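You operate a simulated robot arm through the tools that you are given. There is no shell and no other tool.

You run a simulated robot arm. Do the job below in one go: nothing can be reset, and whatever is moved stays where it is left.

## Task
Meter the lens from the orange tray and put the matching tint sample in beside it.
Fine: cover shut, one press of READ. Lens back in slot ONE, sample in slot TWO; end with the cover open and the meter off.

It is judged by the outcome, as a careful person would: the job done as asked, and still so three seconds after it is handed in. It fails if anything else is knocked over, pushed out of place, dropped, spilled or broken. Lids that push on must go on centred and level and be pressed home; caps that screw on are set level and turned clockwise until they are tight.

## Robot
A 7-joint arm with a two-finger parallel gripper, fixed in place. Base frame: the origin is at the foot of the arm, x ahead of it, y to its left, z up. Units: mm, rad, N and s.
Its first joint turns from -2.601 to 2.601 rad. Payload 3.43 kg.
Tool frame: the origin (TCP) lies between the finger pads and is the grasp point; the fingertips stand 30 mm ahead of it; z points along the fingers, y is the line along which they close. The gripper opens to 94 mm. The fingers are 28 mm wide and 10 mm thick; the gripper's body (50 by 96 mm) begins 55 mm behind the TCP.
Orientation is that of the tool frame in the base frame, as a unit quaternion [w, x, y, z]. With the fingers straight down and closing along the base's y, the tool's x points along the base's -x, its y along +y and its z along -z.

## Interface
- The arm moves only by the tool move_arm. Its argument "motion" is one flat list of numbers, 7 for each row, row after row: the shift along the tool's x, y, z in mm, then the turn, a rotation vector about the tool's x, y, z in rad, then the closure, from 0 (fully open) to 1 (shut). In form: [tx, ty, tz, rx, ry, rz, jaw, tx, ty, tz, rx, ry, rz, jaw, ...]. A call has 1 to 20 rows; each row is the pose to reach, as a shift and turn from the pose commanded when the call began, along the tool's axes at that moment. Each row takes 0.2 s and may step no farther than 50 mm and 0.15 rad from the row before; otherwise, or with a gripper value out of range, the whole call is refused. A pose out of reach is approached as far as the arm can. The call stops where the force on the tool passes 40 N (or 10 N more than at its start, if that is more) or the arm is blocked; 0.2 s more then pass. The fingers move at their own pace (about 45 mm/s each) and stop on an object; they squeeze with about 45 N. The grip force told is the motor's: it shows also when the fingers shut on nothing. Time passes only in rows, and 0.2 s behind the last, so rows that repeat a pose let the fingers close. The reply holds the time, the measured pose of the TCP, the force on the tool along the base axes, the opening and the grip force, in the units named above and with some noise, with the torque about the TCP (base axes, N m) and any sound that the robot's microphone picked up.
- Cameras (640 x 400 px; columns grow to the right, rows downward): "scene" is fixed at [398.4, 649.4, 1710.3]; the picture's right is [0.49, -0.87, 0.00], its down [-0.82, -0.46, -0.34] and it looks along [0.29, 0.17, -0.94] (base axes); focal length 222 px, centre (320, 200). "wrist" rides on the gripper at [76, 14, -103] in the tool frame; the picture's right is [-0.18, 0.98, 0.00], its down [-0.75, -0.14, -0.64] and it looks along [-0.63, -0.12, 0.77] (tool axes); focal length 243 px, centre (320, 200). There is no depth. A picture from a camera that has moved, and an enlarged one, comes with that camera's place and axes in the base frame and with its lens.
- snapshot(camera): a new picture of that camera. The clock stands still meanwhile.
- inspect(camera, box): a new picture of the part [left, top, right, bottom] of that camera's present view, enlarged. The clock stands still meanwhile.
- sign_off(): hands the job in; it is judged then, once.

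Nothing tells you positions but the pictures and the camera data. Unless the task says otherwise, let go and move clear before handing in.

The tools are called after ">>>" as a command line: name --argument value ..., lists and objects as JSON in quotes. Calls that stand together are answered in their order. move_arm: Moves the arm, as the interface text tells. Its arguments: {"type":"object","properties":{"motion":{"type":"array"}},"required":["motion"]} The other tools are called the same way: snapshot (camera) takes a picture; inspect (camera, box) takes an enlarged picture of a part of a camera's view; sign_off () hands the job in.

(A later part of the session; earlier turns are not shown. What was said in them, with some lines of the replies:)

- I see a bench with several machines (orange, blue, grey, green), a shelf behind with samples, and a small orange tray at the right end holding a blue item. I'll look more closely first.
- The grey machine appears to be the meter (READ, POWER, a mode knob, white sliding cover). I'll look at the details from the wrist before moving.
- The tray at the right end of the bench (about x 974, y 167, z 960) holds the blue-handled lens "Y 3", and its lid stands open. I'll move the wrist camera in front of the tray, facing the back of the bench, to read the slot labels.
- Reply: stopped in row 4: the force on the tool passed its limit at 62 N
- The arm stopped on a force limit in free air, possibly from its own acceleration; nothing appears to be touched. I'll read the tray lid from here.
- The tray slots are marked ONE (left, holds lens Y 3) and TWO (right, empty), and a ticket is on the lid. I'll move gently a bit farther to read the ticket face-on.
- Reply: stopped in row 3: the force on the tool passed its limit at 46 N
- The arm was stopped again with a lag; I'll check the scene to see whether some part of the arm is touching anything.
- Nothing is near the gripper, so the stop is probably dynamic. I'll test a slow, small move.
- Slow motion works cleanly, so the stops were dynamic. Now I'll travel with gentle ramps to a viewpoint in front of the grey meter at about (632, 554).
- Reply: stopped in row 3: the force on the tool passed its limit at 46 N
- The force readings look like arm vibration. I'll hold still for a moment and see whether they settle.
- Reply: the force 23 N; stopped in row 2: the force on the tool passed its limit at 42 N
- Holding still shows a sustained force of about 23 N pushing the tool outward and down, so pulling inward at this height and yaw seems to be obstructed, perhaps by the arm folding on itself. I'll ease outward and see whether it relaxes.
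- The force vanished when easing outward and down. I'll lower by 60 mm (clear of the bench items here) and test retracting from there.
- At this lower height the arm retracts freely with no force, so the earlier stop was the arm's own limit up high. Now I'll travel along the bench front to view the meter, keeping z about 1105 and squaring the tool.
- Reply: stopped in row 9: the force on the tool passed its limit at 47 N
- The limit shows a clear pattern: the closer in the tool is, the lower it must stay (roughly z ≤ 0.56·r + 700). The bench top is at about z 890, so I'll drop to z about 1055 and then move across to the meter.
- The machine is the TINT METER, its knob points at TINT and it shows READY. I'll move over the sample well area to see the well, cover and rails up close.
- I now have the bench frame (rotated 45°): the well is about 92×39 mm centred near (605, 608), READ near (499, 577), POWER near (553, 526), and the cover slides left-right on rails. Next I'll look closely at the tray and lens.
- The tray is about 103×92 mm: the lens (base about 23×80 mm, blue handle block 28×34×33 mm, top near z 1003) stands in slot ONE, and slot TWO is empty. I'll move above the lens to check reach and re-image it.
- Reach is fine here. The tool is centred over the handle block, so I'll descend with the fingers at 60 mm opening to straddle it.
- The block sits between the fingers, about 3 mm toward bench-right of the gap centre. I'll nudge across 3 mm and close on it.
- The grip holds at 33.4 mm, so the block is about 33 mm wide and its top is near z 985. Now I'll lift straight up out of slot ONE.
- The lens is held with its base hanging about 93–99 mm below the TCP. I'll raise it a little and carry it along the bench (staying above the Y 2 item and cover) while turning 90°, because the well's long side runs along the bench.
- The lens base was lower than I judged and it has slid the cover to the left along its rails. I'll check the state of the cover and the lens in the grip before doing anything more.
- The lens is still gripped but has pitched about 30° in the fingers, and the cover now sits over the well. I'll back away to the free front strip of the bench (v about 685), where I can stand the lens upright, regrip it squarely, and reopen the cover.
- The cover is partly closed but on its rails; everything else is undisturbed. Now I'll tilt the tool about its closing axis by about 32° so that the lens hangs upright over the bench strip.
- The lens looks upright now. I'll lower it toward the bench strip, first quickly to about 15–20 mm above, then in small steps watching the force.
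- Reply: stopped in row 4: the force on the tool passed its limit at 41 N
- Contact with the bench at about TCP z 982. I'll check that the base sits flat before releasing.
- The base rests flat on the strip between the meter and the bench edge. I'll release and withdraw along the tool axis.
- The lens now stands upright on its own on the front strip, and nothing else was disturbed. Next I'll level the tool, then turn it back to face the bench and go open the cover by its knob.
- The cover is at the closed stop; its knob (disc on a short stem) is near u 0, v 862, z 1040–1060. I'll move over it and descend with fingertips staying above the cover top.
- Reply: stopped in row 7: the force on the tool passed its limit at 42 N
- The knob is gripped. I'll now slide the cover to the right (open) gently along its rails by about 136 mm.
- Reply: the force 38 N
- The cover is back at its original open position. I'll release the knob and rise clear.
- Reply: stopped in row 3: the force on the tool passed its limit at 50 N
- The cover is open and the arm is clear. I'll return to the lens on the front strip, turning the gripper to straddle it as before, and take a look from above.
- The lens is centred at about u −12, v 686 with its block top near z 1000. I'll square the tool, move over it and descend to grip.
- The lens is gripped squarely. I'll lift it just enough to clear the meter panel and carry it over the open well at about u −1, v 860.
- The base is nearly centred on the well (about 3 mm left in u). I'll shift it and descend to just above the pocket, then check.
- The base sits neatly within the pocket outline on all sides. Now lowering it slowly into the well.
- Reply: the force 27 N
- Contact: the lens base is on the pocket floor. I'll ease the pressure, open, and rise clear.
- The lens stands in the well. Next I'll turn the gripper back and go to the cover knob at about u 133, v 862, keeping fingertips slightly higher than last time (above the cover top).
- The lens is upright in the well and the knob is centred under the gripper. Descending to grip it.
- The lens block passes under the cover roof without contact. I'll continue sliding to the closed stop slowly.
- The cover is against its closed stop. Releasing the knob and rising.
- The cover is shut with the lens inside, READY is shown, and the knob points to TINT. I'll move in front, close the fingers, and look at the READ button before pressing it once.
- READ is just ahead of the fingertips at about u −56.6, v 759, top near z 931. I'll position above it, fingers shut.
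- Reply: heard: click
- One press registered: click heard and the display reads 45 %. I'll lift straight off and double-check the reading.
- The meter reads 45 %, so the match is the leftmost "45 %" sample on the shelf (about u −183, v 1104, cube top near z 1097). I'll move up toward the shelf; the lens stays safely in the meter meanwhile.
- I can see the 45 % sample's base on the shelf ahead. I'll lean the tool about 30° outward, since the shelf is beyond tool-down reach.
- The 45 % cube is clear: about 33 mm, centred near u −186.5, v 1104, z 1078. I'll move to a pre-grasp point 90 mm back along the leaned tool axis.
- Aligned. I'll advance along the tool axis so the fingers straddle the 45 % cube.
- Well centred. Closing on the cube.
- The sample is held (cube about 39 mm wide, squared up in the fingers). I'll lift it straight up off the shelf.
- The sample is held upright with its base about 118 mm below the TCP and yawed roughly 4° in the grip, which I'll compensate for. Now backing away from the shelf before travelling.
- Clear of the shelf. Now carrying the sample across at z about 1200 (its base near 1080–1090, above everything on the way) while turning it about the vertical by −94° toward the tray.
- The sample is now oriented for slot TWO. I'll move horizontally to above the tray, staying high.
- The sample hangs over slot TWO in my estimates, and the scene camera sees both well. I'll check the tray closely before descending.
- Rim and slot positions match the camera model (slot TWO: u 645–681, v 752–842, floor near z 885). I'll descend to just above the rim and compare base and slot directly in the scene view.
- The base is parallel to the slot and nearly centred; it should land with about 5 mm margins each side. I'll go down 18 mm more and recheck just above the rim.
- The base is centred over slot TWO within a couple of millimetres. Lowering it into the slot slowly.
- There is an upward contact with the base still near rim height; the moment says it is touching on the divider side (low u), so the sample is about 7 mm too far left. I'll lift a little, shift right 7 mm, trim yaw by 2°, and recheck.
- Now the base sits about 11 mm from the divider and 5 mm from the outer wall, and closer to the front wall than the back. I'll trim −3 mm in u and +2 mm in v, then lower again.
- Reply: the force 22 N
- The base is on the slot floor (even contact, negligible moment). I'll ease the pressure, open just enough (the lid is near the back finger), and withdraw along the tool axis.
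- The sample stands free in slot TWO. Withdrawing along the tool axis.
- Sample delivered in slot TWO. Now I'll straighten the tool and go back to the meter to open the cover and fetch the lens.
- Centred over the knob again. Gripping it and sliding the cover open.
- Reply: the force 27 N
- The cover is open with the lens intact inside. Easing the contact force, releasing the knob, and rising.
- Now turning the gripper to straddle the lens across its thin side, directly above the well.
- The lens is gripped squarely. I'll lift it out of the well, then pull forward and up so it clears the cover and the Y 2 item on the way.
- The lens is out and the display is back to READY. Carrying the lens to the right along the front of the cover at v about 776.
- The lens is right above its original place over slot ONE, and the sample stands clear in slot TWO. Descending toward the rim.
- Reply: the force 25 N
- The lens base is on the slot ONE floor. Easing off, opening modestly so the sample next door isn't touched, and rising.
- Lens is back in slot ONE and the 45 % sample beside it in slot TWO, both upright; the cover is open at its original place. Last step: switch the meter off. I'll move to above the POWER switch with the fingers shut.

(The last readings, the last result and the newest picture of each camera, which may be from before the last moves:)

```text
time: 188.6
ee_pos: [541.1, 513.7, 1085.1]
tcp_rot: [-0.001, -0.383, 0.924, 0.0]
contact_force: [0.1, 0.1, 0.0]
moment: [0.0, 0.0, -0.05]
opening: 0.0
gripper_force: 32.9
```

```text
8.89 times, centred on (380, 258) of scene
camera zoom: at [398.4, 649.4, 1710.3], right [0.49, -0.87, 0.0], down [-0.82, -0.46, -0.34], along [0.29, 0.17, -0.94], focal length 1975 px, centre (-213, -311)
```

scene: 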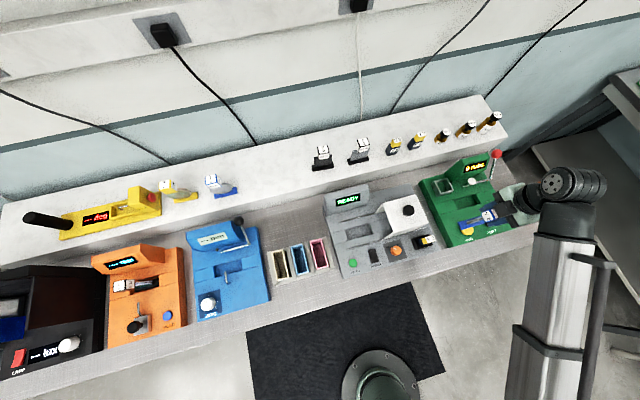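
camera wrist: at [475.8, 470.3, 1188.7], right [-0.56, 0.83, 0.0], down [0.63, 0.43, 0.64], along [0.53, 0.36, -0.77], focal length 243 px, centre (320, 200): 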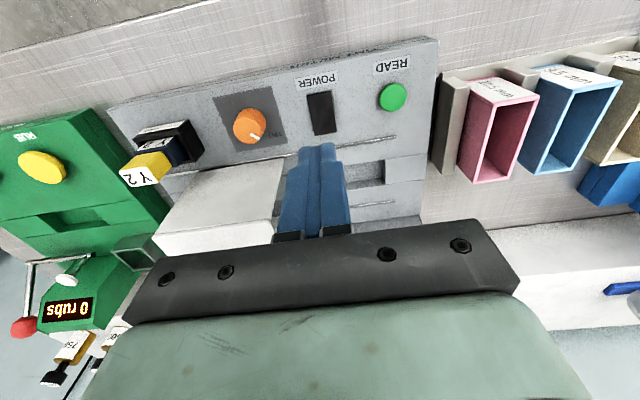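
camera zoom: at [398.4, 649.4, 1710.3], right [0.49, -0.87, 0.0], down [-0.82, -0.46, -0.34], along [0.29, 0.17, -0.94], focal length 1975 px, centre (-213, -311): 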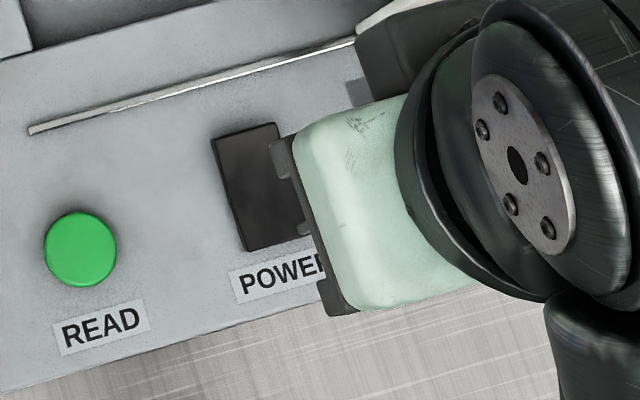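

POWER is a rocker about 44 mm long (v 742–786, u 19); its back end looks slightly raised. I'll press the back half with the closed fingertips and watch the display.

>>> move_arm --motion '[-4, 0, 4, 0, 0, 0, 1, -14, 0.3, 14, 0, 0, 0, 1, -24, 0.6, 30, 0, 0, 0, 1, -32, 0.6, 48, 0, 0, 0, 1, -32, 0.6, 66, 0, 0, 0, 1, -32, 0.6, 82, 0, 0, 0, 1, -32, 0.6, 94, 0, 0, 0, 1, -32, 0.6, 102, 0, 0, 0, 1, -32, 0.6, 105, 0, 0, 0, 1, -32, 0.6, 105, 0, 0, 0, 1]'

>>> inspect --camera "wrist" --box '[230, 30, 410, 180]'

>>> inspect --camera "scene" --box '[310, 170, 450, 290]'

```text
time: 190.8
ee_pos: [563.0, 538.1, 981.0]
tcp_rot: [0.0, -0.383, 0.924, 0.0]
contact_force: [0.6, 0.7, 0.2]
moment: [0.0, -0.02, -0.02]
opening: 0.0
gripper_force: 32.5
```

```text
2.67 times, centred on (320, 105) of wrist
camera zoom: at [497.8, 493.9, 1083.5], right [-0.56, 0.83, 0.0], down [0.63, 0.43, 0.64], along [0.53, 0.36, -0.77], focal length 647 px, centre (320, 453)
```

zoom: 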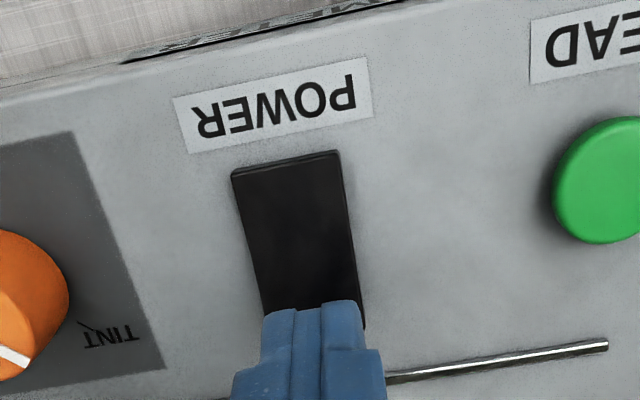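

```text
3.33 times, centred on (380, 230) of scene
camera zoom: at [398.4, 649.4, 1710.3], right [0.49, -0.87, 0.0], down [-0.82, -0.46, -0.34], along [0.29, 0.17, -0.94], focal length 741 px, centre (120, 100)
```

zoom: 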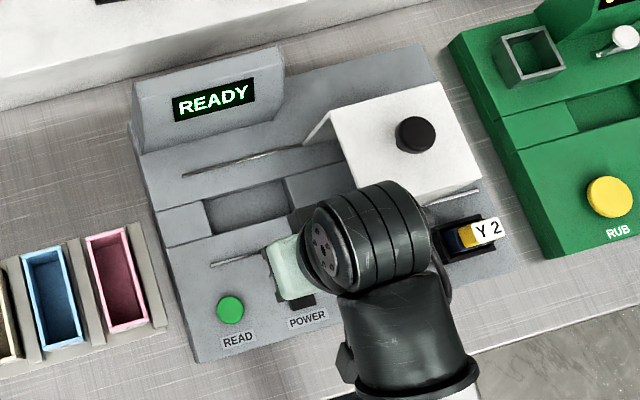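

>>> move_arm --motion '[0, 0, 2, 0, 0, 0, 1, 0, 0, 4, 0, 0, 0, 1, 0, 0, 6, 0, 0, 0, 1, 0, 0, 8, 0, 0, 0, 1, 0, 0, 10, 0, 0, 0, 1, 0, 0, 12, 0, 0, 0, 1, 0, 0, 14, 0, 0, 0, 1]'

>>> move_arm --motion '[0, 0, 1, 0, 0, 0, 1, 0, 0, 2, 0, 0, 0, 1, 0, 0, 3, 0, 0, 0, 1, 0, 0, 4, 0, 0, 0, 1]'

>>> inspect --camera "scene" --box '[310, 170, 450, 290]'

```text
time: 192.4
ee_pos: [561.8, 535.4, 967.5]
tcp_rot: [-0.001, -0.382, 0.924, 0.0]
contact_force: [-0.2, -0.5, 0.5]
moment: [0.01, 0.01, -0.02]
opening: 0.1
gripper_force: 33.0
```

```text
time: 193.4
ee_pos: [561.6, 535.3, 961.0]
tcp_rot: [0.0, -0.383, 0.924, 0.001]
contact_force: [0.8, 0.9, 0.5]
moment: [-0.01, -0.03, -0.01]
opening: 0.0
gripper_force: 32.9
```

```text
3.33 times, centred on (380, 230) of scene
camera zoom: at [398.4, 649.4, 1710.3], right [0.49, -0.87, 0.0], down [-0.82, -0.46, -0.34], along [0.29, 0.17, -0.94], focal length 741 px, centre (120, 100)
```

zoom: 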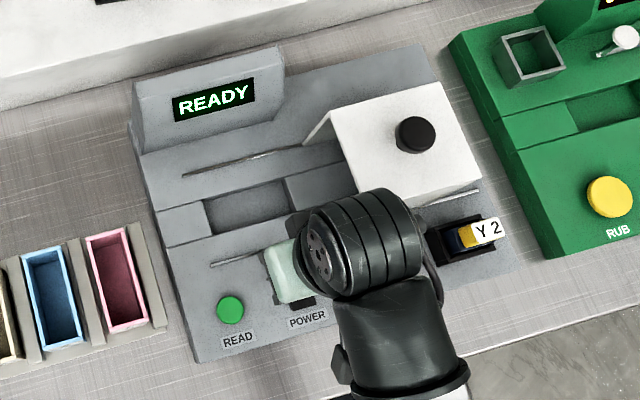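

>>> move_arm --motion '[0, 0, 1, 0, 0, 0, 1, 0, 0, 2, 0, 0, 0, 1, 0, 0, 3, 0, 0, 0, 1, 0, 0, 4, 0, 0, 0, 1]'

>>> inspect --camera "scene" --box '[310, 170, 450, 290]'

```text
time: 194.4
ee_pos: [563.1, 536.8, 959.0]
tcp_rot: [0.0, -0.382, 0.924, 0.0]
contact_force: [0.3, 1.0, 2.2]
moment: [0.01, 0.0, -0.01]
opening: 0.0
gripper_force: 33.1
```

```text
3.33 times, centred on (380, 230) of scene
camera zoom: at [398.4, 649.4, 1710.3], right [0.49, -0.87, 0.0], down [-0.82, -0.46, -0.34], along [0.29, 0.17, -0.94], focal length 741 px, centre (120, 100)
```

zoom: 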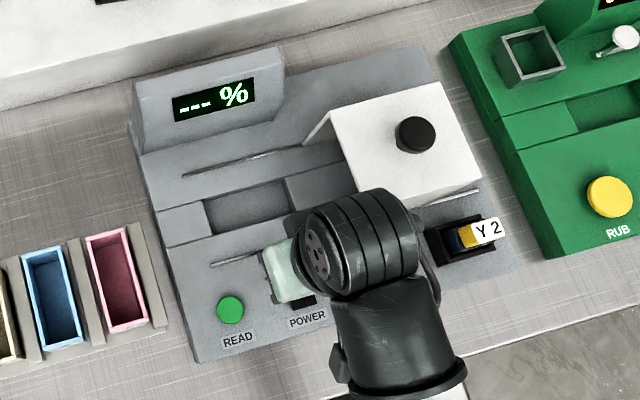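

The display changed to "--- %", the idle/off look. I'll press a little further so that the rocker is fully over, then lift and confirm that it stays.

>>> move_arm --motion '[0, 0, 1, 0, 0, 0, 1, 0, 0, 2, 0, 0, 0, 1, 0, 0, 3, 0, 0, 0, 1]'

>>> inspect --camera "scene" --box '[320, 180, 400, 230]'

```text
time: 195.2
ee_pos: [561.1, 537.3, 958.4]
tcp_rot: [0.0, -0.383, 0.924, 0.001]
contact_force: [-4.9, -3.3, 13.1]
moment: [-0.26, 0.25, -0.01]
opening: 0.1
gripper_force: 33.5
stopped in row 3: the force on the tool passed its limit at 43 N (the readings are from after the stop); the commanded pose is now the measured one
```

```text
8.00 times, centred on (360, 205) of scene
camera zoom: at [398.4, 649.4, 1710.3], right [0.49, -0.87, 0.0], down [-0.82, -0.46, -0.34], along [0.29, 0.17, -0.94], focal length 1777 px, centre (0, 160)
```

zoom: 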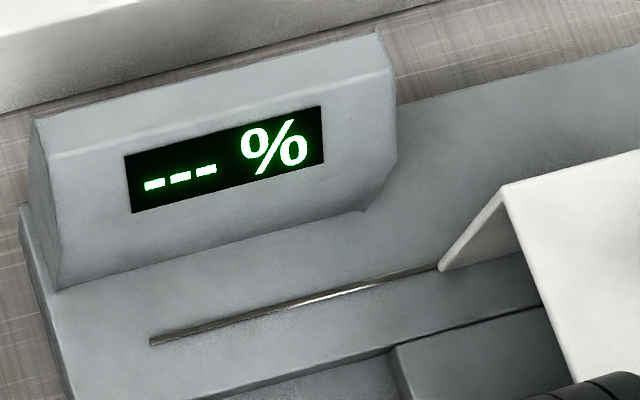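

Bottomed out; the rocker is over. Lifting off and checking the state.

>>> move_arm --motion '[0, 0, -3, 0, 0, 0, 1, 0, 0, -10, 0, 0, 0, 1, 0, 0, -22, 0, 0, 0, 1, 0, 0, -38, 0, 0, 0, 1, 4, 0, -55, 0, 0, 0, 1, 12, 0, -72, 0, 0, 0, 1, 22, 0, -88, 0, 0, 0, 1, 30, 0, -98, 0, 0, 0, 1, 34, 0, -103, 0, 0, 0, 1, 34, 0, -103, 0, 0, 0, 1]'

>>> inspect --camera "wrist" --box '[230, 40, 410, 180]'

>>> inspect --camera "scene" --box '[310, 170, 450, 290]'

```text
time: 197.4
ee_pos: [539.7, 511.9, 1060.6]
tcp_rot: [-0.001, -0.383, 0.924, 0.001]
contact_force: [-0.1, 0.6, -0.7]
moment: [0.01, -0.02, 0.01]
opening: 0.2
gripper_force: 32.6
```

```text
2.86 times, centred on (320, 110) of wrist
camera zoom: at [474.8, 468.8, 1163.3], right [-0.56, 0.83, 0.0], down [0.63, 0.43, 0.64], along [0.53, 0.36, -0.77], focal length 693 px, centre (320, 457)
```

zoom: 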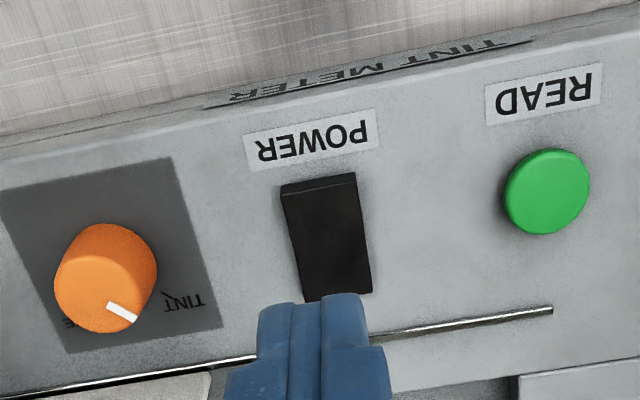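

```text
3.33 times, centred on (380, 230) of scene
camera zoom: at [398.4, 649.4, 1710.3], right [0.49, -0.87, 0.0], down [-0.82, -0.46, -0.34], along [0.29, 0.17, -0.94], focal length 741 px, centre (120, 100)
```

zoom: 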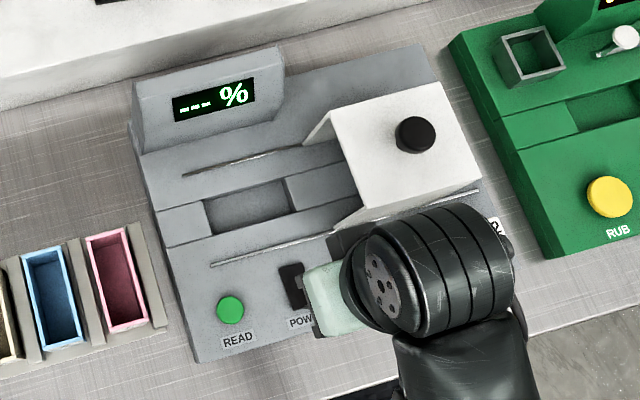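

The meter now shows "--- %" (off) and the rocker has flipped. I'll move clear and do a final check of the whole scene.

>>> move_arm --motion '[3, 0, 0, 0, 0, 0, 1, 10, 0, 0, 0, 0, 0, 1, 20, 0, 0, 0, 0, 0, 0.8, 32, 0, 0, 0, 0, 0, 0.6, 44, 0, 2, 0, 0, 0, 0.5, 54, 0, 4, 0, 0, 0, 0.5, 60, 0, 6, 0, 0, 0, 0.5, 62, 0, 6, 0, 0, 0, 0.5]'

>>> snapshot --camera "scene"

>>> inspect --camera "scene" --box '[480, 150, 580, 230]'

>>> inspect --camera "scene" --box '[270, 100, 520, 200]'

>>> inspect --camera "scene" --box '[310, 170, 450, 290]'

```text
time: 199.2
ee_pos: [495.3, 467.7, 1055.7]
tcp_rot: [-0.001, -0.382, 0.924, 0.001]
contact_force: [0.0, -0.3, -0.7]
moment: [0.03, 0.0, 0.01]
opening: 46.9
gripper_force: 0.1
```

```text
taken
```

scene: 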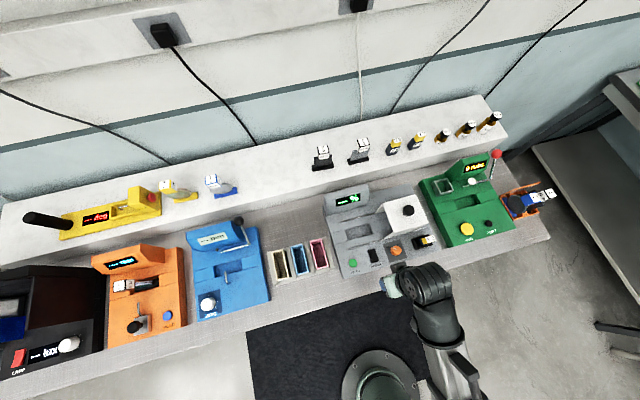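

```text
5.00 times, centred on (530, 190) of scene
camera zoom: at [398.4, 649.4, 1710.3], right [0.49, -0.87, 0.0], down [-0.82, -0.46, -0.34], along [0.29, 0.17, -0.94], focal length 1111 px, centre (-730, 250)
```

zoom: 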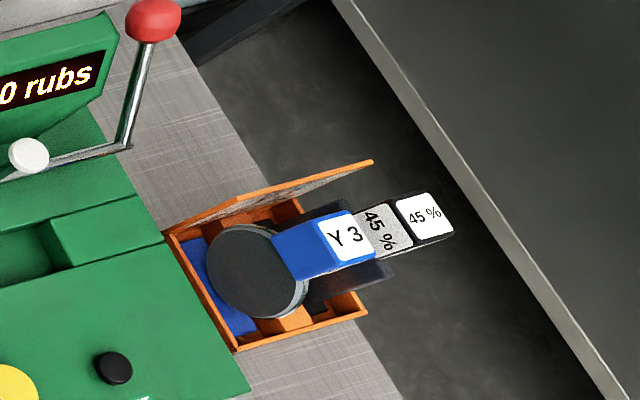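

```text
2.56 times, centred on (395, 150) of scene
camera zoom: at [398.4, 649.4, 1710.3], right [0.49, -0.87, 0.0], down [-0.82, -0.46, -0.34], along [0.29, 0.17, -0.94], focal length 569 px, centre (128, 328)
```

zoom: 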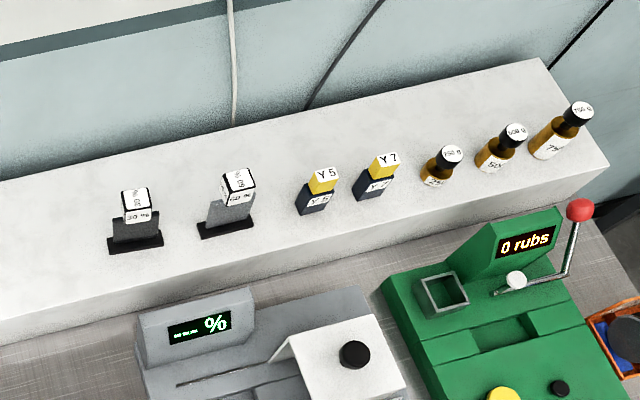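

```text
3.33 times, centred on (380, 230) of scene
camera zoom: at [398.4, 649.4, 1710.3], right [0.49, -0.87, 0.0], down [-0.82, -0.46, -0.34], along [0.29, 0.17, -0.94], focal length 741 px, centre (120, 100)
```

zoom: 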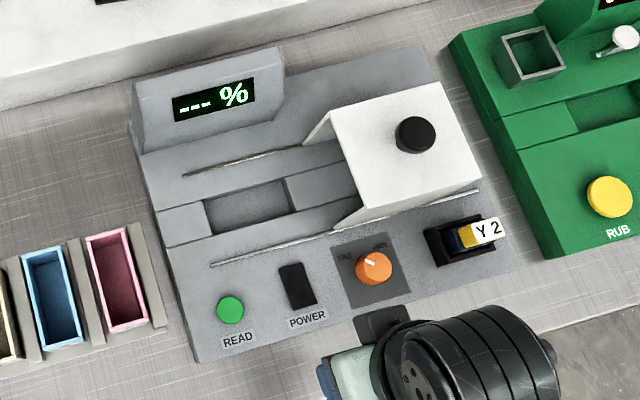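

The lens Y 3 is upright in slot ONE and the 45 % sample is upright beside it in slot TWO. The cover is open at its original position, the meter is off, nothing else looks disturbed, and the arm is clear. I'm handing in the job now.

>>> sign_off

```text
The job is handed in.
```

The lens read 45 % and is back in slot ONE of the orange tray. The 45 % tint sample is beside it in slot TWO. The reading was taken with the cover shut and one press of READ, with the mode knob already on TINT.

The cover is open at its original position. The meter is off: its rocker has flipped over and the display shows "--- %".

- **Lens bumped the cover:** While I carried the lens to the meter, it struck the cover, slid it along its rails to closed and tilted about 30° in the grip. I stood the lens on the front of the bench, reopened the cover and gripped it again squarely. In the camera views the lens and cover looked undamaged.
- **Sample touched the divider:** The sample rested briefly on the tray divider on the first try. I lifted it, shifted it over and set it down properly.

In the final camera check, both pieces stood upright in their slots, the arm was clear, and nothing else looked moved.
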